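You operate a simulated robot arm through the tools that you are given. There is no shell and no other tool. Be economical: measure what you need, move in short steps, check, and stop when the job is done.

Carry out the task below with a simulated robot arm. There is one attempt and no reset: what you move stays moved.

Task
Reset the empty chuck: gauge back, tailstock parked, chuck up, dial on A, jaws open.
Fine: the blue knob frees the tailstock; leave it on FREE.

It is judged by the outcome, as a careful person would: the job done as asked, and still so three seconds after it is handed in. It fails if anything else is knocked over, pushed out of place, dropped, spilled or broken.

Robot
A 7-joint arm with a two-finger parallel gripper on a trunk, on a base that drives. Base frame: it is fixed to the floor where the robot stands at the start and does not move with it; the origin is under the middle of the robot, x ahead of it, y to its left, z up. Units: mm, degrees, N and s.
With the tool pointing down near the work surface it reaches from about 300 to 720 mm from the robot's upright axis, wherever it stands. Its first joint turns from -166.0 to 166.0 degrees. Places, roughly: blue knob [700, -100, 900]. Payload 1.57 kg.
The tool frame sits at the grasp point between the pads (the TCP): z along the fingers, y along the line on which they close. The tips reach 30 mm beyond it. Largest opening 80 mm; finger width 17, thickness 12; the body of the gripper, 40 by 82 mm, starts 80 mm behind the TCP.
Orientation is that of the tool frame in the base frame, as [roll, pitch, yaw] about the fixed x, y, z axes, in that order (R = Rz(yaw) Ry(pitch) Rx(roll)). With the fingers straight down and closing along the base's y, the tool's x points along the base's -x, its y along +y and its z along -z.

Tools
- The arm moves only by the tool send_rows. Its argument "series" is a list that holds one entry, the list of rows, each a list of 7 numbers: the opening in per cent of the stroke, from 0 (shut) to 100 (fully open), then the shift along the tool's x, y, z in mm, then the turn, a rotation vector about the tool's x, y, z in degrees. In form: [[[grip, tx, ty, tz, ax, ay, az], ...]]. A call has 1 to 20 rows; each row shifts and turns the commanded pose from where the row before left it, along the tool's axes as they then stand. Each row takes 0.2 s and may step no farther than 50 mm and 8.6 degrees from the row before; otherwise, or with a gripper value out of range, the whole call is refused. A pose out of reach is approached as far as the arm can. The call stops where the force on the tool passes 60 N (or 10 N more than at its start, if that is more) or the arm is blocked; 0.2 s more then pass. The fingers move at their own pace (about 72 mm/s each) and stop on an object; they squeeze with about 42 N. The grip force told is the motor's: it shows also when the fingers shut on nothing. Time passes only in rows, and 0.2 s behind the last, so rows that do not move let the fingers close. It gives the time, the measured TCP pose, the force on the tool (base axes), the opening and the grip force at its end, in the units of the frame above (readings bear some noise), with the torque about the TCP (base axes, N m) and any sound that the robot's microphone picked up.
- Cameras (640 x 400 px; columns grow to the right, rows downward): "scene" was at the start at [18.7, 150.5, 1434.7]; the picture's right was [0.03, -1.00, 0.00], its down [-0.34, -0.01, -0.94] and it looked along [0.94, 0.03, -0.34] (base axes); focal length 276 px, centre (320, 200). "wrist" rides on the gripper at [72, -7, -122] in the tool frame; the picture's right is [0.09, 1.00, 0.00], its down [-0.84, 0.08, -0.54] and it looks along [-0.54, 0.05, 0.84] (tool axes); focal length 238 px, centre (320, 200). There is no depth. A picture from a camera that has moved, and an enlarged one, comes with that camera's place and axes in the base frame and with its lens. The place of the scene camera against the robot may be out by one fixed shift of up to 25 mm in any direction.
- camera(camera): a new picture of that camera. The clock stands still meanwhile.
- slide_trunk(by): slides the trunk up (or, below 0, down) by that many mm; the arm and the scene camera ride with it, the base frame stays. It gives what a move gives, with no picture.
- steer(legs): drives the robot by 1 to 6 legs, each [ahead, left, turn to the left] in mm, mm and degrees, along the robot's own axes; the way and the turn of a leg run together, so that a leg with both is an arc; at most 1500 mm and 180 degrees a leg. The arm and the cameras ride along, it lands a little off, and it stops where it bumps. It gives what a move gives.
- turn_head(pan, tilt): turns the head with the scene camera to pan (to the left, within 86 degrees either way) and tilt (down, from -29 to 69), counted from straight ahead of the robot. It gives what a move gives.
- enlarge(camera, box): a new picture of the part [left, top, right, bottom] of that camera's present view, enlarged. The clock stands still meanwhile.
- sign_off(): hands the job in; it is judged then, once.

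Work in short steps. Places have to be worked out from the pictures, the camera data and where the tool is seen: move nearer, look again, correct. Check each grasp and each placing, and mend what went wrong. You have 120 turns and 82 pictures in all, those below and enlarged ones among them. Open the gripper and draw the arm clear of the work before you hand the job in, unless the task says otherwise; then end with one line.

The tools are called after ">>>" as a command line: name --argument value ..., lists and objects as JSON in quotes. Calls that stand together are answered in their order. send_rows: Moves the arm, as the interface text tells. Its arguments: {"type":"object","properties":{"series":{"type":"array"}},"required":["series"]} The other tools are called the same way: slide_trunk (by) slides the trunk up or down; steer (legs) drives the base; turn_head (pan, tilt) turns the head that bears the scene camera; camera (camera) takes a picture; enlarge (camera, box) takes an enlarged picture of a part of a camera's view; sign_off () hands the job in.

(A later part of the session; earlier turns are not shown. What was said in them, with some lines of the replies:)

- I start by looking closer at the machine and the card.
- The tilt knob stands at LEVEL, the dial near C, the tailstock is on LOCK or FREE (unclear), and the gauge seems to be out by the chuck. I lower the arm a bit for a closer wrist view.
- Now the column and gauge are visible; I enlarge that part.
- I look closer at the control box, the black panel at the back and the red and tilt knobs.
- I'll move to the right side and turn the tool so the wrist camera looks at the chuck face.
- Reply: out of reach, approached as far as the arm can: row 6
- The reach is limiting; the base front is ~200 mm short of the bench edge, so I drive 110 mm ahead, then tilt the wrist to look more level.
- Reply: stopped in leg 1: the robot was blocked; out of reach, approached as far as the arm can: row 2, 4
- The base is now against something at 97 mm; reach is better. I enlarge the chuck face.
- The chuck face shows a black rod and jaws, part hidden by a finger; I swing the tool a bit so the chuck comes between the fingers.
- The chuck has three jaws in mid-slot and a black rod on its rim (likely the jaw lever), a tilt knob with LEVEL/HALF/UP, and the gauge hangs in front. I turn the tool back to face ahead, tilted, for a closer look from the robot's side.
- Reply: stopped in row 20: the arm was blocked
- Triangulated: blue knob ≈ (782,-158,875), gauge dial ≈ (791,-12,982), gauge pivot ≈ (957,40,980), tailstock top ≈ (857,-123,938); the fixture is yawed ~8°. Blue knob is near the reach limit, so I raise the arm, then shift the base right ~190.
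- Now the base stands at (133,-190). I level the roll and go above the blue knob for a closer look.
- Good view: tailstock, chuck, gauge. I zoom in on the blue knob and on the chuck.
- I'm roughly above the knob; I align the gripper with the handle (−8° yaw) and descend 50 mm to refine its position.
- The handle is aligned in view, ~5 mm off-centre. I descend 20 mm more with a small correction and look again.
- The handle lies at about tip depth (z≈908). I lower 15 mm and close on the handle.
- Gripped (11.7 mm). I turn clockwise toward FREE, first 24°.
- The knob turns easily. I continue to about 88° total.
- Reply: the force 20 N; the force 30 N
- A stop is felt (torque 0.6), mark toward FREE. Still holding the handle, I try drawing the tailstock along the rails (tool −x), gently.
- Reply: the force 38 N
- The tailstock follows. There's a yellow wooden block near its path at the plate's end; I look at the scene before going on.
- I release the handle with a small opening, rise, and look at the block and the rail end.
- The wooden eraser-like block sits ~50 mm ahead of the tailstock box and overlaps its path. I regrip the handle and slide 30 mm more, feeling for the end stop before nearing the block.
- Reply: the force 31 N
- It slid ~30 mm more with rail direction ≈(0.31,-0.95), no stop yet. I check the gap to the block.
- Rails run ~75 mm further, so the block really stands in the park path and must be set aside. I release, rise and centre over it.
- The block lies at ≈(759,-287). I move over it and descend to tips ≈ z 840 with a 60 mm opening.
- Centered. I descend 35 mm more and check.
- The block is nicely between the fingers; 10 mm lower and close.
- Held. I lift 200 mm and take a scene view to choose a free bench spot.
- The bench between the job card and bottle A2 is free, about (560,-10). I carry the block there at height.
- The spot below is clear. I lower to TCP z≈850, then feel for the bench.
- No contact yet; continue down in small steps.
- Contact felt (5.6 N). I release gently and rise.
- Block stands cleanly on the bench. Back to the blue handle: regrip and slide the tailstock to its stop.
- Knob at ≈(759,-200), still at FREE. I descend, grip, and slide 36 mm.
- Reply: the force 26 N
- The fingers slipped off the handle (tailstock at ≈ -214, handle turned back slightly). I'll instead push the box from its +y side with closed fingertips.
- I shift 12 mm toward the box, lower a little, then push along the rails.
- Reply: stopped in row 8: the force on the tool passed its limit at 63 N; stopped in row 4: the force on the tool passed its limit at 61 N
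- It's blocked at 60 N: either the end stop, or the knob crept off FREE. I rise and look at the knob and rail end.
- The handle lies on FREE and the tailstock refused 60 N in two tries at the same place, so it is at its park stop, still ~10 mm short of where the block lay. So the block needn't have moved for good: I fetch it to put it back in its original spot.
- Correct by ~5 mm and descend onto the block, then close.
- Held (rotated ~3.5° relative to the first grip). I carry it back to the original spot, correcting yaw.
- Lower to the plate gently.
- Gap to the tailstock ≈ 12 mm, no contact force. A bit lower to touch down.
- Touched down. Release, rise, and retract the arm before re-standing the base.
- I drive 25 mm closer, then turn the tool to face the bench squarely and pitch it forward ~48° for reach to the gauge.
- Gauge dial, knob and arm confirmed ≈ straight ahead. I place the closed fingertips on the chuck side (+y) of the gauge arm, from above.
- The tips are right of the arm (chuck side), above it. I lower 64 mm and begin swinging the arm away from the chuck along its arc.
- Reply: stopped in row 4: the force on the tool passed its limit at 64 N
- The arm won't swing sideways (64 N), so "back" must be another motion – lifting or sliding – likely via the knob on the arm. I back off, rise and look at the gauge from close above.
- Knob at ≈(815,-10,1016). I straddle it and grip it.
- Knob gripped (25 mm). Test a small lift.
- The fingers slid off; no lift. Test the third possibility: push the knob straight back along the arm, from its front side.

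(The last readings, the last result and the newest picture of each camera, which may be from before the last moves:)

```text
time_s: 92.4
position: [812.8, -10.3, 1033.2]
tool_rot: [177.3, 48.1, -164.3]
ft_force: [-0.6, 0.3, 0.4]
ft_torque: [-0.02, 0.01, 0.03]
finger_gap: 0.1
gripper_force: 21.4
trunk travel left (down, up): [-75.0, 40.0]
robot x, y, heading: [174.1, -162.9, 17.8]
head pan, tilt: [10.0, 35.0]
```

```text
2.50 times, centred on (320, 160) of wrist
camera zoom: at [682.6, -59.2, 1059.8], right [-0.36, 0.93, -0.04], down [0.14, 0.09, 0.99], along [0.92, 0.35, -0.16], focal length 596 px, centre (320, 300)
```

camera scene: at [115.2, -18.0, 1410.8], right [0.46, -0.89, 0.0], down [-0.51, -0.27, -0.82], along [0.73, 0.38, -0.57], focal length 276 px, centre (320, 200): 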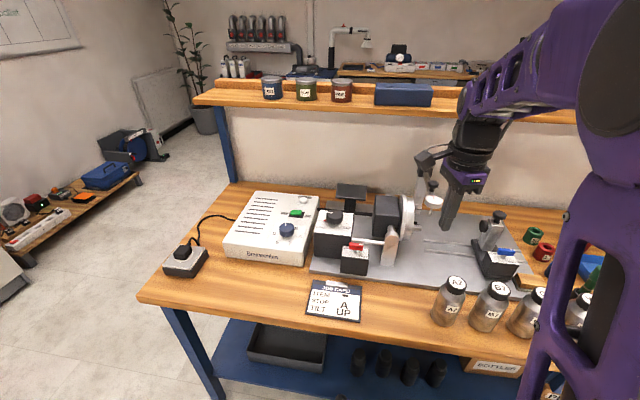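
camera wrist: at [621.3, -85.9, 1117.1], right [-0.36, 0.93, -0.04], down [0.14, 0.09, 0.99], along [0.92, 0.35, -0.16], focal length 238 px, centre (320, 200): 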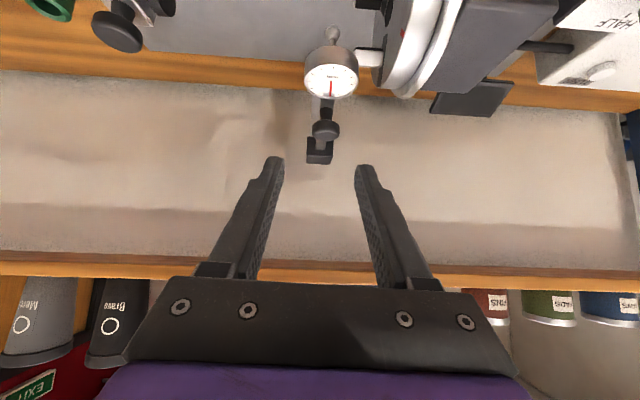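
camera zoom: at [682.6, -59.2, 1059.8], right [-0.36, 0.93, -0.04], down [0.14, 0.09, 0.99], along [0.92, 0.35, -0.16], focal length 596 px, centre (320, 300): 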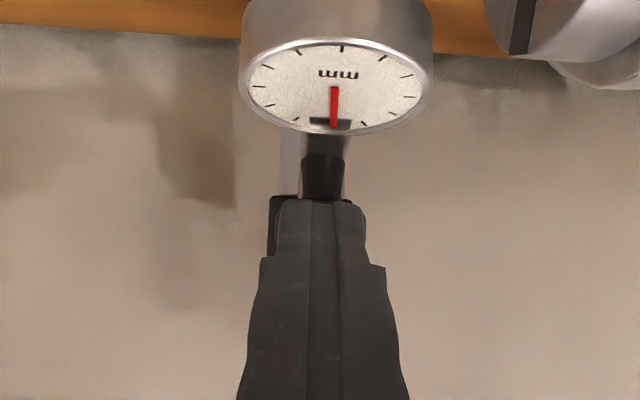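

The dial keeps its apparent size while I advance 20 mm – it is sliding back with the push. I continue to its stop.

>>> send_rows --series '[[[0, -4.1, 0, 4.4, 0, 0, 0], [0, -4.1, 0, 4.4, 0, 0, 0], [0, -4.1, 0, 4.4, 0, 0, 0], [0, -4.1, 0, 4.4, 0, 0, 0], [0, -4.1, 0, 4.4, 0, 0, 0], [0, -4.1, 0, 4.4, 0, 0, 0], [0, -4.1, 0, 4.4, 0, 0, 0], [0, -4.1, 0, 4.4, 0, 0, 0], [0, 0, 0, 0, 0, 0, 0]]]'

>>> camera --camera "scene"

```text
time_s: 94.4
position: [858.6, 4.6, 1032.9]
tool_rot: [177.3, 47.9, -164.3]
ft_force: [0.0, -0.2, 0.6]
ft_torque: [-0.02, -0.02, -0.02]
finger_gap: 0.2
gripper_force: 21.1
trunk travel left (down, up): [-75.0, 40.0]
robot x, y, heading: [174.6, -161.4, 17.8]
head pan, tilt: [10.0, 35.0]
```

```text
16 pictures are left
camera scene: at [142.6, -8.4, 1410.7], right [0.47, -0.88, 0.0], down [-0.51, -0.27, -0.82], along [0.72, 0.38, -0.57], focal length 276 px, centre (320, 200)
```

scene: 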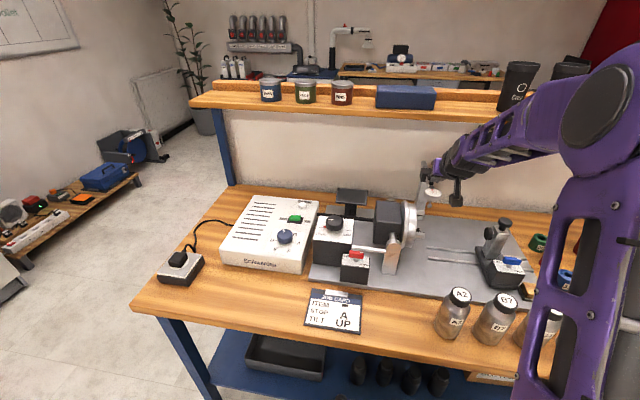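

It's going back steadily. Continue until a stop is felt.

>>> send_rows --series '[[[0, -4.1, 0, 4.4, 0, 0, 0], [0, -4.1, 0, 4.4, 0, 0, 0], [0, -4.1, 0, 4.4, 0, 0, 0], [0, -4.1, 0, 4.4, 0, 0, 0], [0, -4.1, 0, 4.4, 0, 0, 0], [0, -4.1, 0, 4.4, 0, 0, 0], [0, 0, 0, 0, 0, 0, 0]]]'

>>> enlarge --camera "wrist" --box '[200, 60, 440, 240]'

```text
time_s: 95.7
position: [878.4, 12.3, 1036.7]
tool_rot: [177.3, 47.5, -164.2]
ft_force: [-34.5, -9.9, 18.5]
ft_torque: [0.08, 0.29, 0.0]
finger_gap: 0.1
gripper_force: 21.0
trunk travel left (down, up): [-75.0, 40.0]
robot x, y, heading: [174.9, -163.0, 17.9]
head pan, tilt: [10.0, 35.0]
stopped in row 6: the force on the tool passed its limit at 67 N (the readings are from after the stop); the commanded pose is now the measured one
```

```text
2.22 times, centred on (320, 150) of wrist
camera zoom: at [749.4, -38.0, 1063.4], right [-0.36, 0.93, -0.04], down [0.14, 0.09, 0.99], along [0.92, 0.35, -0.17], focal length 530 px, centre (320, 311)
```

zoom: 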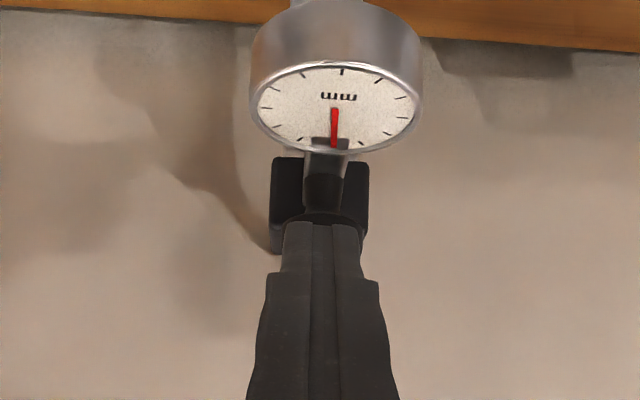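

Stop felt: gauge is fully back against its block. I retract, set the tool upright and go above the tilt knob.

>>> send_rows --series '[[[0, 20.3, 0, -22, 0, 0, 0], [0, 20.3, 0, -22, 0, 0, 0], [0, -29.4, 0, -27.1, 0, 0, 0], [0, 0, 0, 0, 2.6, 8, 0], [0, 0, 0, 0, 0, 8, 0], [0, 0, 0, 0, 0, 8, 0], [0, 0, 0, 0, 0, 8, 0], [0, 0, 0, 0, 0, 8, 0], [0, 0, 0, 0, 0, 7.5, 0], [0, 14.7, 42.7, 0, 0, 0, 0], [0, 14.7, 42.7, 0, 0, 0, 0], [0, 14.7, 42.7, 0, 0, 0, 0], [0, 14.7, 42.7, 0, 0, 0, 0], [60, 14.7, 42.7, 0, 0, 0, 0], [80, 14.7, 42.7, 0, 0, 0, 0], [80, 0, 0, 0, 0, 0, 0]]]'

>>> camera --camera "wrist"

```text
time_s: 99.0
position: [672.1, 214.0, 1071.0]
tool_rot: [-179.9, -0.2, -164.0]
ft_force: [0.0, -0.2, 0.4]
ft_torque: [-0.01, 0.0, 0.01]
finger_gap: 63.7
gripper_force: 0.1
trunk travel left (down, up): [-75.0, 40.0]
robot x, y, heading: [178.9, -163.5, 18.0]
head pan, tilt: [10.0, 35.0]
```

```text
14 pictures are left
camera wrist: at [604.6, 187.8, 1192.4], right [-0.36, 0.93, 0.0], down [0.78, 0.31, 0.54], along [0.5, 0.19, -0.84], focal length 238 px, centre (320, 200)
```

wrist: 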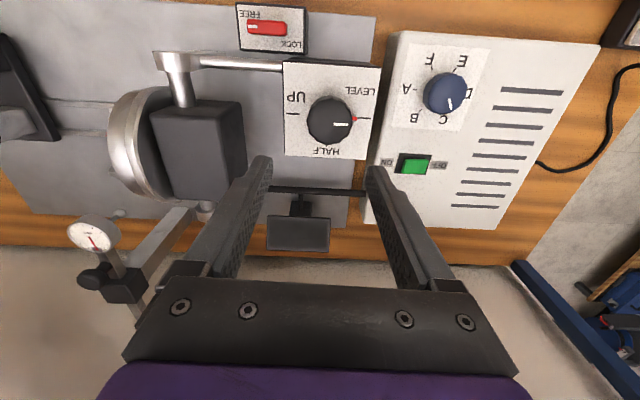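

Clear view: tilt knob at LEVEL; path LEVEL→HALF→UP is clockwise, 180°. I centre over it, lower to z≈1000 and pre-rotate the gripper −82°.

>>> send_rows --series '[[[80, 8.7, 9, 35, 0, 0, 0], [80, 0, 0, 35, 0, 0, 0], [80, 0, 0, 0, 0, 0, -8.2], [80, 0, 0, 0, 0, 0, -8.2], [80, 0, 0, 0, 0, 0, -8.2], [80, 0, 0, 0, 0, 0, -8.2], [80, 0, 0, 0, 0, 0, -8.2], [80, 0, 0, 0, 0, 0, -8.2], [80, 0, 0, 0, 0, 0, -8.2], [80, 0, 0, 0, 0, 0, -8.2], [80, 0, 0, 0, 0, 0, -8.2], [80, 0, 0, 0, 0, 0, -8.2], [80, 0, 0, 0, 0, 0, 0]]]'

>>> camera --camera "wrist"

```text
time_s: 101.8
position: [661.3, 221.7, 999.8]
tool_rot: [179.8, -0.2, -81.8]
ft_force: [-0.1, 0.0, 0.1]
ft_torque: [0.02, -0.03, 0.02]
finger_gap: 64.2
gripper_force: 0.1
trunk travel left (down, up): [-75.0, 40.0]
robot x, y, heading: [178.6, -162.0, 17.9]
head pan, tilt: [10.0, 35.0]
```

```text
13 pictures are left
camera wrist: at [677.8, 151.8, 1121.5], right [-0.97, -0.23, 0.0], down [-0.19, 0.82, 0.54], along [-0.13, 0.53, -0.84], focal length 238 px, centre (320, 200)
```

wrist: 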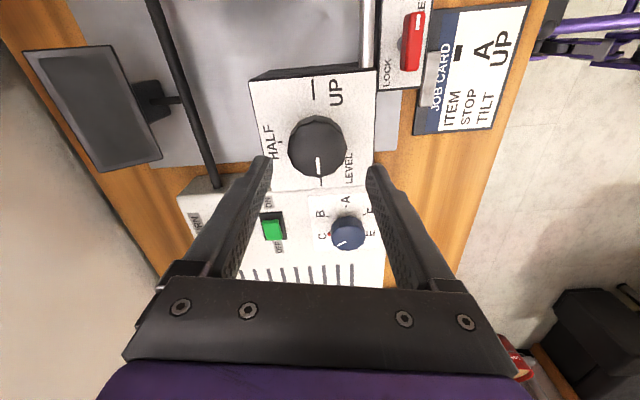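

Knob (≈48 mm) is centred. I descend 47 mm and grip.

>>> send_rows --series '[[[80, 0, -3, 25, 0, 0, 0], [80, 0, 0, 22, 0, 0, 0], [80, 0, 0, 0, 0, 0, 0], [0, 0, 0, 0, 0, 0, 0], [0, 0, 0, 0, 0, 0, 0], [0, 0, 0, 0, 0, 0, 0]]]'

>>> send_rows --series '[[[0, 0, 0, 0, 0, 0, 8], [0, 0, 0, 0, 0, 0, 8], [0, 0, 0, 0, 0, 0, 8], [0, 0, 0, 0, 0, 0, 0]]]'

>>> camera --camera "wrist"

```text
time_s: 103.2
position: [663.1, 222.3, 953.8]
tool_rot: [179.9, -0.1, -82.0]
ft_force: [-3.6, -2.2, -0.5]
ft_torque: [-0.1, 0.1, 0.02]
finger_gap: 47.2
gripper_force: 45.1
trunk travel left (down, up): [-75.0, 40.0]
robot x, y, heading: [174.2, -160.6, 17.9]
head pan, tilt: [10.0, 35.0]
```

```text
time_s: 104.2
position: [662.7, 221.1, 953.1]
tool_rot: [180.0, -0.2, -106.1]
ft_force: [-6.1, -5.4, -0.6]
ft_torque: [0.57, 0.31, -0.03]
finger_gap: 46.9
gripper_force: 45.2
trunk travel left (down, up): [-75.0, 40.0]
robot x, y, heading: [176.4, -163.8, 17.8]
head pan, tilt: [10.0, 35.0]
```

```text
12 pictures are left
camera wrist: at [650.0, 150.4, 1075.0], right [-0.98, 0.19, 0.0], down [0.16, 0.83, 0.54], along [0.1, 0.53, -0.84], focal length 238 px, centre (320, 200)
```

wrist: 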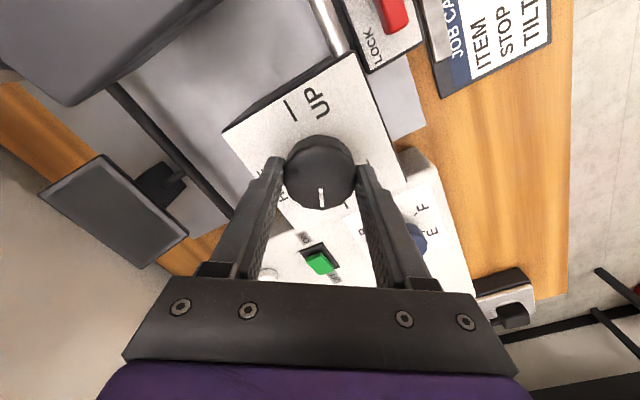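

The knob turns with the gripper. I continue clockwise.

>>> send_rows --series '[[[0, 0, 0, 0, 0, 0, 8], [0, 0, 0, 0, 0, 0, 8], [0, 0, 0, 0, 0, 0, 8], [0, 0, 0, 0, 0, 0, 8], [0, 0, 0, 0, 0, 0, 8], [0, 0, 0, 0, 0, 0, 8], [0, 0, 0, 0, 0, 0, 8], [0, 0, 0, 0, 0, 0, 8], [0, 0, 0, 0, 0, 0, 0]]]'

>>> send_rows --series '[[[0, 0, 0, 0, 0, 0, 8], [0, 0, 0, 0, 0, 0, 8], [0, 0, 0, 0, 0, 0, 8], [0, 0, 0, 0, 0, 0, 8], [0, 0, 0, 0, 0, 0, 8], [0, 0, 0, 0, 0, 0, 8], [0, 0, 0, 0, 0, 0, 8], [0, 0, 0, 0, 0, 0, 8], [0, 0, 0, 0, 0, 0, 0]]]'

>>> camera --camera "wrist"

```text
time_s: 106.2
position: [664.8, 222.3, 954.1]
tool_rot: [-179.9, -0.1, -170.1]
ft_force: [-5.3, -7.0, 2.4]
ft_torque: [-0.05, 0.21, -0.05]
finger_gap: 46.9
gripper_force: 44.9
trunk travel left (down, up): [-75.0, 40.0]
robot x, y, heading: [177.7, -160.9, 17.6]
head pan, tilt: [10.0, 35.0]
```

```text
time_s: 108.2
position: [663.1, 221.2, 953.9]
tool_rot: [-179.8, 0.0, 125.9]
ft_force: [-1.7, -6.2, 3.8]
ft_torque: [0.12, 0.2, 0.0]
finger_gap: 47.0
gripper_force: 44.8
trunk travel left (down, up): [-75.0, 40.0]
robot x, y, heading: [177.4, -159.8, 18.0]
head pan, tilt: [10.0, 35.0]
```

```text
11 pictures are left
camera wrist: at [615.9, 275.9, 1074.9], right [0.75, 0.66, 0.0], down [0.55, -0.63, 0.54], along [0.35, -0.41, -0.84], focal length 238 px, centre (320, 200)
```

wrist: 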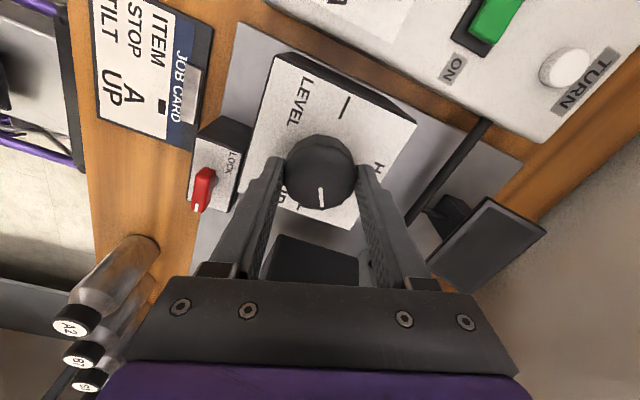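

152° done; 28° more to UP.

>>> send_rows --series '[[[0, 0, 0, 0, 0, 0, 7], [0, 0, 0, 0, 0, 0, 7], [0, 0, 0, 0, 0, 0, 7], [0, 0, 0, 0, 0, 0, 7], [0, 0, 0, 0, 0, 0, 0]]]'

>>> send_rows --series '[[[80, 0, 0, 0, 0, 0, 0], [80, 0, 0, 0, 0, 0, 0], [80, 0, 0, 0, 0, 0, 0], [80, 0, 0, -40, 0, 0, 0], [80, 0, 0, -40, 0, 0, 0], [80, 0, 0, -40, 0, 0, 0], [80, 0, 0, 0, 0, 0, 0]]]'

>>> enlarge --camera "scene" --box '[220, 160, 470, 310]'

```text
time_s: 109.5
position: [663.2, 221.9, 953.6]
tool_rot: [-179.9, 0.1, 97.9]
ft_force: [-1.4, -7.7, 3.7]
ft_torque: [0.71, 0.31, 0.27]
finger_gap: 46.9
gripper_force: 45.2
trunk travel left (down, up): [-75.0, 40.0]
robot x, y, heading: [175.7, -160.6, 17.6]
head pan, tilt: [10.0, 35.0]
```

```text
time_s: 111.0
position: [662.8, 223.9, 1072.3]
tool_rot: [-179.8, 0.0, 98.1]
ft_force: [-0.3, -0.4, 0.5]
ft_torque: [-0.05, 0.0, 0.0]
finger_gap: 64.0
gripper_force: 0.2
trunk travel left (down, up): [-75.0, 40.0]
robot x, y, heading: [174.9, -163.1, 17.7]
head pan, tilt: [10.0, 35.0]
```

```text
2.56 times, centred on (345, 235) of scene
camera zoom: at [141.7, -8.6, 1410.8], right [0.47, -0.88, 0.0], down [-0.51, -0.27, -0.82], along [0.72, 0.38, -0.57], focal length 708 px, centre (256, 110)
```

zoom: 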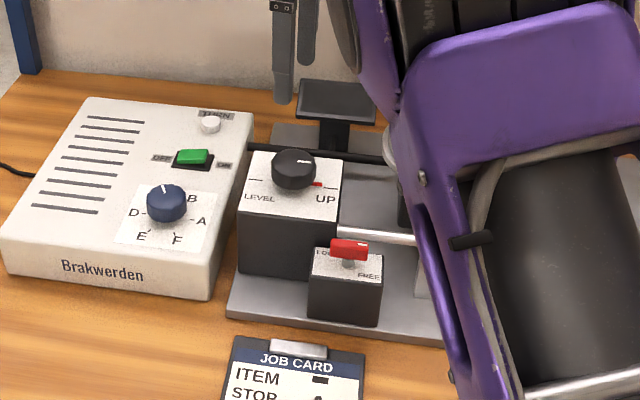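

Tilt is on UP (pointer at UP). Now over the dial: I move there and pre-rotate the gripper for a 120° clockwise turn C→A.

>>> send_rows --series '[[[80, 42.8, -17.5, 0, 0, 0, 0], [80, 42.8, -17.5, 0, 0, 0, 0], [80, 42.8, -17.5, 0, 0, 0, 0], [80, 0, 0, 0, 0, 0, -8.3], [80, 0, 0, 0, 0, 0, -8.3], [80, 0, 0, 0, 0, 0, -8.3], [80, 0, 0, 0, 0, 0, -8.3], [80, 0, 0, 0, 0, 0, -8.3], [80, 0, 0, 0, 0, 0, -8.3], [80, 0, 0, 0, 0, 0, -8.3], [80, 0, 0, 0, 0, 0, -8.3], [80, 0, 0, 0, 0, 0, -8.3], [80, 0, 0, 0, 0, 0, -8.3], [80, 0, 0, 0, 0, 0, -8.3], [80, 0, 0, 0, 0, 0, -8.3], [80, 0, 0, 0, 0, 0, -8.3], [80, 0, 0, 0, 0, 0, -8.3], [80, 0, 0, 0, 0, 0, -8.3], [80, 0, 0, 0, 0, 0, 0]]]'

>>> send_rows --series '[[[80, 0, 0, 35, 0, 0, 0], [80, 0, 0, 35, 0, 0, 0], [80, 0, 0, 30, 0, 0, 0], [80, 0, 0, 0, 0, 0, 0]]]'

>>> camera --camera "wrist"

```text
time_s: 115.0
position: [593.7, 343.0, 1074.1]
tool_rot: [180.0, -0.2, -137.4]
ft_force: [0.2, -1.1, -0.7]
ft_torque: [-0.01, -0.02, -0.01]
finger_gap: 64.1
gripper_force: 0.1
trunk travel left (down, up): [-75.0, 40.0]
robot x, y, heading: [177.9, -160.3, 18.1]
head pan, tilt: [10.0, 35.0]
```

```text
time_s: 116.0
position: [593.6, 343.6, 974.9]
tool_rot: [180.0, -0.2, -137.5]
ft_force: [-0.5, -0.3, 1.0]
ft_torque: [-0.02, 0.05, 0.02]
finger_gap: 63.9
gripper_force: 0.2
trunk travel left (down, up): [-75.0, 40.0]
robot x, y, heading: [174.2, -160.1, 17.9]
head pan, tilt: [10.0, 35.0]
```

```text
9 pictures are left
camera wrist: at [544.8, 288.3, 1095.0], right [-0.74, 0.67, 0.0], down [0.57, 0.62, 0.54], along [0.36, 0.4, -0.84], focal length 238 px, centre (320, 200)
```

wrist: 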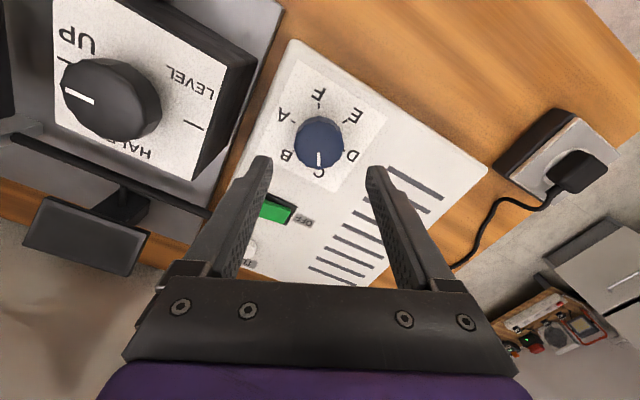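

Dial mark is at C, A is 120° clockwise. I descend and grip the dial.

>>> send_rows --series '[[[80, 0, -1.5, 35, 0, 0, 0], [80, 0, 0, 25, 0, 0, 0], [80, 0, 0, 14, 0, 0, 0], [80, 0, 0, 0, 0, 0, 0], [0, 0, 0, 0, 0, 0, 0], [0, 0, 0, 0, 0, 0, 0], [0, 0, 0, 0, 0, 0, 0]]]'

>>> send_rows --series '[[[0, 0, 0, 0, 0, 0, 8], [0, 0, 0, 0, 0, 0, 8], [0, 0, 0, 0, 0, 0, 8], [0, 0, 0, 0, 0, 0, 8], [0, 0, 0, 0, 0, 0, 8], [0, 0, 0, 0, 0, 0, 8], [0, 0, 0, 0, 0, 0, 8], [0, 0, 0, 0, 0, 0, 8], [0, 0, 0, 0, 0, 0, 0]]]'

>>> send_rows --series '[[[0, 0, 0, 0, 0, 0, 8], [0, 0, 0, 0, 0, 0, 8], [0, 0, 0, 0, 0, 0, 8], [0, 0, 0, 0, 0, 0, 8], [0, 0, 0, 0, 0, 0, 8], [0, 0, 0, 0, 0, 0, 8], [0, 0, 0, 0, 0, 0, 8], [0, 0, 0, 0, 0, 0, 0]]]'

>>> send_rows --series '[[[80, 0, 0, 0, 0, 0, 0], [80, 0, 0, 0, 0, 0, 0], [80, 0, 0, 0, 0, 0, 0], [80, 0, 0, -40, 0, 0, 0], [80, 0, 0, -40, 0, 0, 0], [80, 0, 0, -40, 0, 0, 0], [80, 0, 0, -40, 0, 0, 0], [80, 0, 0, 0, 0, 0, 0]]]'

>>> camera --camera "wrist"

```text
time_s: 117.7
position: [593.8, 341.9, 899.8]
tool_rot: [-180.0, -0.2, -137.5]
ft_force: [-0.9, 1.4, -0.9]
ft_torque: [0.13, -0.13, -0.01]
finger_gap: 43.2
gripper_force: 45.1
trunk travel left (down, up): [-75.0, 40.0]
robot x, y, heading: [174.7, -162.2, 17.8]
head pan, tilt: [10.0, 35.0]
```

```text
time_s: 119.7
position: [593.5, 343.7, 900.0]
tool_rot: [179.9, 0.0, 158.4]
ft_force: [-8.1, 15.6, 1.4]
ft_torque: [0.65, 0.91, 0.07]
finger_gap: 43.3
gripper_force: 45.0
trunk travel left (down, up): [-75.0, 40.0]
robot x, y, heading: [180.6, -163.8, 17.8]
head pan, tilt: [10.0, 35.0]
```

```text
time_s: 121.5
position: [594.0, 345.1, 899.6]
tool_rot: [-179.9, -0.1, 102.3]
ft_force: [0.6, 32.7, 1.2]
ft_torque: [0.47, -0.03, 0.0]
finger_gap: 43.2
gripper_force: 44.9
trunk travel left (down, up): [-75.0, 40.0]
robot x, y, heading: [178.5, -164.6, 17.6]
head pan, tilt: [10.0, 35.0]
```

```text
time_s: 123.2
position: [595.6, 341.2, 1059.5]
tool_rot: [-179.9, 0.1, 102.6]
ft_force: [0.0, -0.5, 0.6]
ft_torque: [-0.01, -0.03, 0.01]
finger_gap: 63.8
gripper_force: 0.0
trunk travel left (down, up): [-75.0, 40.0]
robot x, y, heading: [174.1, -161.5, 18.1]
head pan, tilt: [10.0, 35.0]
```

```text
8 pictures are left
camera wrist: at [574.0, 409.2, 1180.2], right [0.95, 0.3, 0.0], down [0.26, -0.8, 0.54], along [0.16, -0.52, -0.84], focal length 238 px, centre (320, 200)
```

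wrist: 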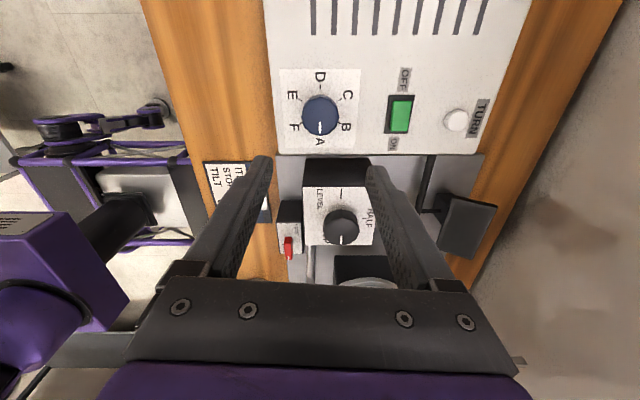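

Dial is at A; the chuck now faces up. I move over to look at the chuck face and its black lever.

>>> send_rows --series '[[[80, -42.4, 6, -6, 0, 0, 0], [80, -42.4, 6, -6, 0, 0, 0], [80, -42.4, 6, -6, 0, 0, 0], [80, -42.4, 6, -6, 0, 0, 0], [80, -42.4, 6, -6, 0, 0, 0], [80, -42.4, 6, -6, 0, 0, 0], [80, -42.4, 6, -6, 0, 0, 0], [80, 0, 0, 0, 0, 0, -8.5], [80, 0, 0, 0, 0, 0, -8.5], [80, 0, 0, 0, 0, 0, -8.5], [80, 0, 0, 0, 0, 0, -8.5], [80, 0, 0, 0, 0, 0, -8.5], [80, 0, 0, 0, 0, 0, -8.5], [80, 0, 0, 0, 0, 0, -8.5], [80, 0, 0, 0, 0, 0, -8.5], [80, 0, 0, 0, 0, 0, -8.5], [80, 0, 0, 0, 0, 0, -8.5], [80, 0, 0, 0, 0, 0, -8.5], [80, 0, 0, 0, 0, 0, 0]]]'

>>> camera --camera "wrist"

```text
time_s: 127.2
position: [701.9, 59.3, 1101.7]
tool_rot: [-179.9, -0.2, -163.9]
ft_force: [-0.4, 0.5, 0.1]
ft_torque: [0.0, 0.02, 0.0]
finger_gap: 63.8
gripper_force: 0.1
trunk travel left (down, up): [-75.0, 40.0]
robot x, y, heading: [174.6, -162.4, 17.6]
head pan, tilt: [10.0, 35.0]
```

```text
7 pictures are left
camera wrist: at [633.4, 33.4, 1222.6], right [-0.36, 0.93, 0.0], down [0.78, 0.31, 0.54], along [0.5, 0.2, -0.84], focal length 238 px, centre (320, 200)
```

wrist: 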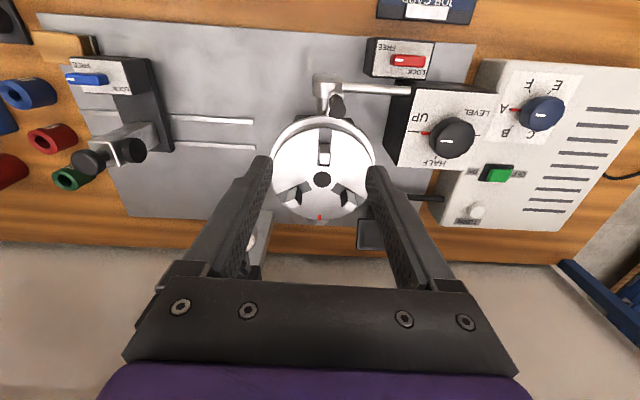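

>>> enlarge --camera "wrist" --box '[250, 70, 400, 230]'

```text
2.50 times, centred on (325, 150) of wrist
camera zoom: at [633.4, 33.4, 1222.6], right [-0.36, 0.93, 0.0], down [0.78, 0.31, 0.54], along [0.5, 0.2, -0.84], focal length 596 px, centre (308, 325)
```

zoom: 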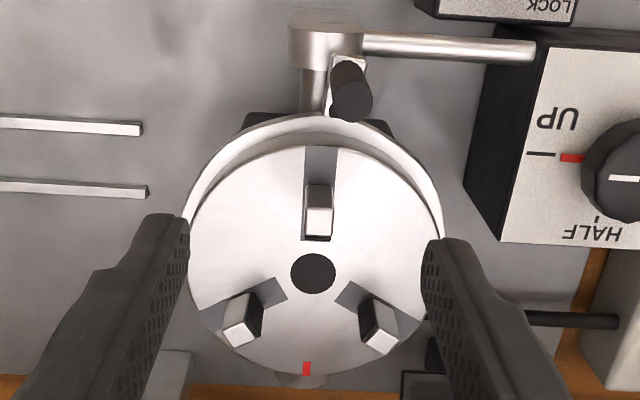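

The chuck has indexed with the dial. An upright black peg on a rim lever stands at the front (≈(678,70), top ≈ z 970) – the jaw lever. I go over it and look from closer.

>>> send_rows --series '[[[60, 10, 9, 0, 0, 0, 0], [60, 9.8, 8.3, 0, 0, 0, 0], [60, 0, 0, 40, 0, 0, 0], [60, 0, 0, 40, 0, 0, 0], [60, 0, 0, 0, 0, 0, 0]]]'

>>> camera --camera "wrist"

```text
time_s: 128.4
position: [676.5, 72.6, 1021.6]
tool_rot: [-179.8, -0.3, -164.0]
ft_force: [0.2, 0.1, 0.7]
ft_torque: [0.01, -0.01, 0.02]
finger_gap: 48.0
gripper_force: 0.1
trunk travel left (down, up): [-75.0, 40.0]
robot x, y, heading: [173.6, -163.0, 17.7]
head pan, tilt: [10.0, 35.0]
```

```text
5 pictures are left
camera wrist: at [609.1, 45.2, 1143.9], right [-0.36, 0.93, 0.0], down [0.78, 0.31, 0.54], along [0.5, 0.2, -0.84], focal length 238 px, centre (320, 200)
```

wrist: 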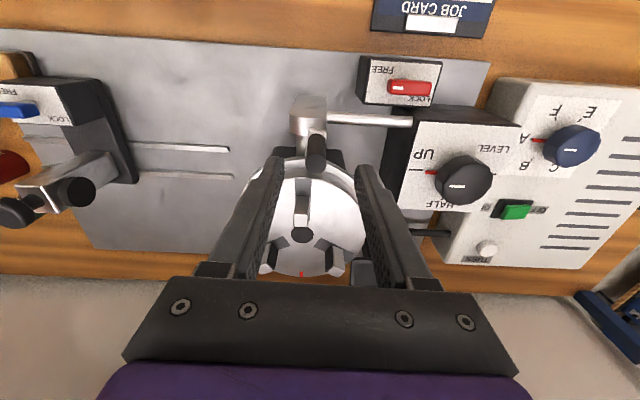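

Peg is between the fingers. I descend 40 mm with small correction and grip it.

>>> send_rows --series '[[[60, 2, -3.8, 20, 0, 0, 0], [60, 0, 0, 20, 0, 0, 0], [60, 0, 0, 0, 0, 0, 0], [0, 0, 0, 0, 0, 0, 0], [0, 0, 0, 0, 0, 0, 0], [0, 0, 0, 0, 0, 0, 0]]]'

```text
time_s: 129.8
position: [675.9, 67.0, 984.2]
tool_rot: [-179.9, -0.2, -164.1]
ft_force: [-0.9, -0.1, -2.3]
ft_torque: [0.35, -0.34, -0.02]
finger_gap: 15.1
gripper_force: 30.7
trunk travel left (down, up): [-75.0, 40.0]
robot x, y, heading: [174.1, -164.0, 17.5]
head pan, tilt: [10.0, 35.0]
```

Gripped (15 mm). Test pushing it left (+l) 10 mm.

>>> send_rows --series '[[[0, 0, 4, 0, 0, 0, 0], [0, 0, 4, 0, 0, 0, 0], [0, 0, 4, 0, 0, 0, 0], [0, 0, 0, 0, 0, 0, 0]]]'

```text
time_s: 130.8
position: [674.0, 77.0, 982.2]
tool_rot: [-179.9, 0.0, -164.0]
ft_force: [7.0, -1.0, 7.5]
ft_torque: [-0.11, 0.44, -0.13]
finger_gap: 14.9
gripper_force: 31.0
trunk travel left (down, up): [-75.0, 40.0]
robot x, y, heading: [178.4, -160.5, 18.1]
head pan, tilt: [10.0, 35.0]
```

It moves. I follow the arc to ~35° and check the jaws.

>>> send_rows --series '[[[0, -1.7, 6.7, 0, 0, 0, 4.6], [0, -1.7, 6.7, 0, 0, 0, 4.6], [0, -1.7, 6.8, 0, 0, 0, 4.6], [0, -1.7, 6.8, 0, 0, 0, 4.6], [0, -1.7, 6.8, 0, 0, 0, 4.6], [0, 0, 0, 0, 0, 0, 0]]]'

>>> enlarge --camera "wrist" --box '[220, 110, 420, 290]'

```text
time_s: 132.2
position: [678.2, 112.3, 982.8]
tool_rot: [-179.9, -0.1, 172.8]
ft_force: [8.9, -4.8, 11.3]
ft_torque: [0.07, -0.62, -0.15]
finger_gap: 14.8
gripper_force: 30.8
trunk travel left (down, up): [-75.0, 40.0]
robot x, y, heading: [175.4, -163.4, 17.7]
head pan, tilt: [10.0, 35.0]
```

```text
2.22 times, centred on (320, 200) of wrist
camera zoom: at [605.3, 114.4, 1103.4], right [0.03, 1.0, 0.0], down [0.84, -0.03, 0.54], along [0.54, -0.02, -0.84], focal length 530 px, centre (320, 200)
```

zoom: 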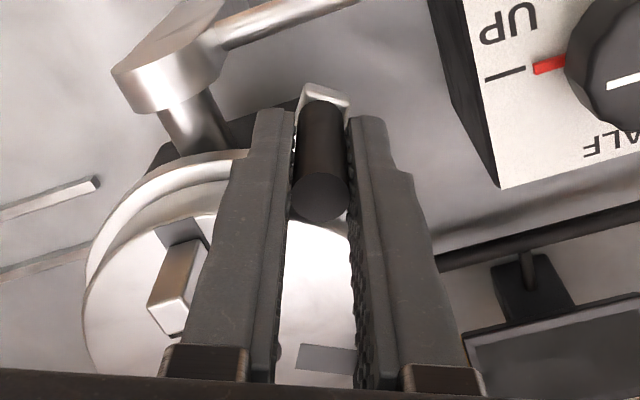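

The jaws have moved outward, so this is the opening direction. I continue the arc to the stop.

>>> send_rows --series '[[[0, -1.7, 6.8, 0, 0, 0, 4.6], [0, -1.7, 6.8, 0, 0, 0, 4.6], [0, -1.7, 6.8, 0, 0, 0, 4.6], [0, 0, 0, 0, 0, 0, 0]]]'

>>> send_rows --series '[[[0, -1.7, 6.8, 0, 0, 0, 4.6], [0, -1.7, 6.8, 0, 0, 0, 4.6], [0, -1.7, 6.8, 0, 0, 0, 4.6], [0, 0, 0, 0, 0, 0, 0]]]'

```text
time_s: 133.2
position: [687.8, 130.7, 981.5]
tool_rot: [-179.9, -0.2, 158.9]
ft_force: [12.3, -9.4, 12.2]
ft_torque: [0.3, -0.15, -0.1]
finger_gap: 14.7
gripper_force: 31.2
trunk travel left (down, up): [-75.0, 40.0]
robot x, y, heading: [176.9, -159.2, 17.9]
head pan, tilt: [10.0, 35.0]
```

```text
time_s: 134.2
position: [696.5, 143.2, 981.6]
tool_rot: [-179.6, -0.2, 145.2]
ft_force: [-6.9, -31.1, 11.5]
ft_torque: [0.75, -0.05, 0.0]
finger_gap: 14.9
gripper_force: 30.9
trunk travel left (down, up): [-75.0, 40.0]
robot x, y, heading: [178.5, -161.6, 17.7]
head pan, tilt: [10.0, 35.0]
```

Resistance rises (31 N): stop reached. One small extra push, then release, rise and check the jaws.

>>> send_rows --series '[[[0, -1, 3, 0, 0, 0, 2], [0, 0, 0, 0, 0, 0, 0]]]'

>>> send_rows --series '[[[40, 0, 0, 0, 0, 0, 0], [40, 0, 0, 0, 0, 0, 0], [40, 0, 0, -40, 0, 0, 0], [40, 0, 0, -40, 0, 0, 0], [40, 30, 0, -40, 0, 0, 0], [40, 40, 0, 0, 0, 0, 0], [40, 40, 0, 0, 0, 0, 0], [40, 0, 0, 0, 0, 0, 0]]]'

>>> camera --camera "wrist"

```text
time_s: 134.8
position: [699.5, 144.7, 982.2]
tool_rot: [-179.5, -0.3, 143.3]
ft_force: [-20.8, -38.8, 2.4]
ft_torque: [0.41, -0.49, 0.01]
finger_gap: 15.3
gripper_force: 31.0
trunk travel left (down, up): [-75.0, 40.0]
robot x, y, heading: [168.5, -160.9, 17.6]
head pan, tilt: [10.0, 35.0]
```

```text
time_s: 136.7
position: [615.0, 218.0, 1101.5]
tool_rot: [-179.8, -0.1, 143.3]
ft_force: [-0.3, 0.2, 0.4]
ft_torque: [-0.01, -0.04, 0.01]
finger_gap: 31.9
gripper_force: 0.0
trunk travel left (down, up): [-75.0, 40.0]
robot x, y, heading: [177.6, -164.2, 17.6]
head pan, tilt: [10.0, 35.0]
```

```text
3 pictures are left
camera wrist: at [554.0, 254.7, 1222.9], right [0.52, 0.85, 0.0], down [0.72, -0.44, 0.54], along [0.46, -0.28, -0.84], focal length 238 px, centre (320, 200)
```

wrist: 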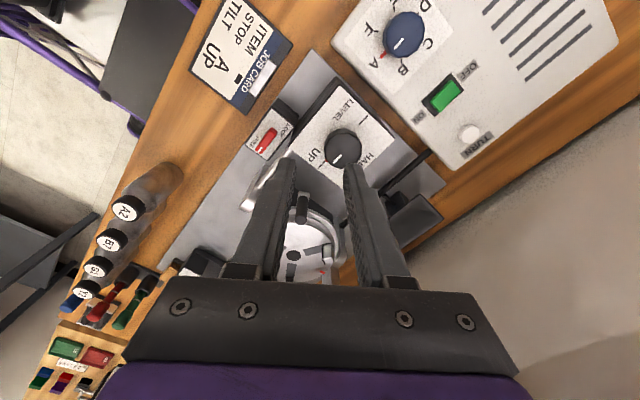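

>>> enlarge --camera "wrist" --box '[260, 180, 380, 290]'

```text
3.64 times, centred on (320, 235) of wrist
camera zoom: at [554.0, 254.7, 1222.9], right [0.52, 0.85, 0.0], down [0.72, -0.44, 0.54], along [0.46, -0.28, -0.84], focal length 867 px, centre (320, 73)
```

zoom: 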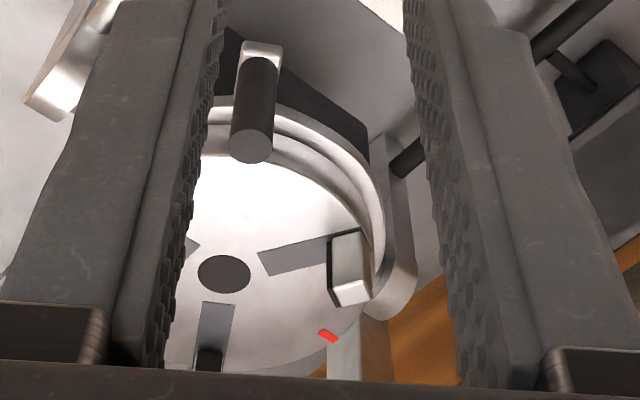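

Jaws are out at the rim: open. I draw the arm clear and take a last scene check.

>>> send_rows --series '[[[60, 30, -20, -20, 0, 0, 0], [80, 30, -20, -10, 0, 0, 0], [100, 30, -20, 0, 0, 0, 0], [100, 0, 0, 0, 0, 0, 0], [100, 0, 0, 0, 0, 0, 0]]]'

>>> enlarge --camera "scene" --box '[200, 150, 560, 350]'

```text
time_s: 137.8
position: [507.4, 222.2, 1133.4]
tool_rot: [-179.8, -0.1, 143.3]
ft_force: [-0.8, 0.1, -1.0]
ft_torque: [-0.02, -0.01, -0.01]
finger_gap: 79.9
gripper_force: 0.0
trunk travel left (down, up): [-75.0, 40.0]
robot x, y, heading: [176.5, -161.9, 17.8]
head pan, tilt: [10.0, 35.0]
```

```text
1.78 times, centred on (380, 250) of scene
camera zoom: at [141.8, -8.6, 1410.8], right [0.47, -0.88, 0.0], down [-0.51, -0.27, -0.82], along [0.72, 0.38, -0.57], focal length 492 px, centre (213, 111)
```

zoom: 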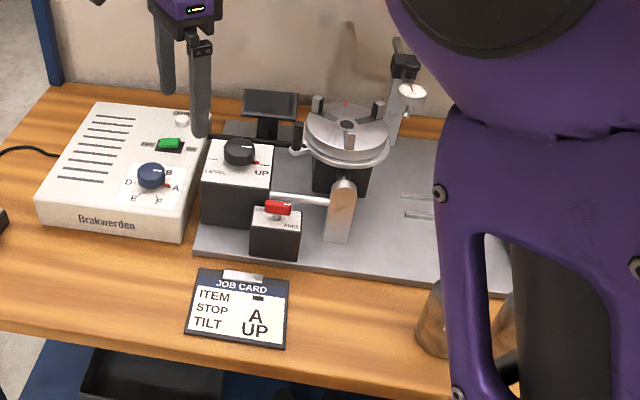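

Everything reads as asked: gauge back, tailstock at its stop with the knob on FREE, tilt at UP, dial on A and jaws at the rim. Handing in.

>>> sign_off

```text
The job is handed in.
```

The empty chuck is reset and the job handed in: gauge slid back, tailstock parked at its stop with the blue knob on FREE, chuck up, dial on A, jaws open; I lifted the wooden block by the rails out of the way and set it back within a few millimetres of where it was.
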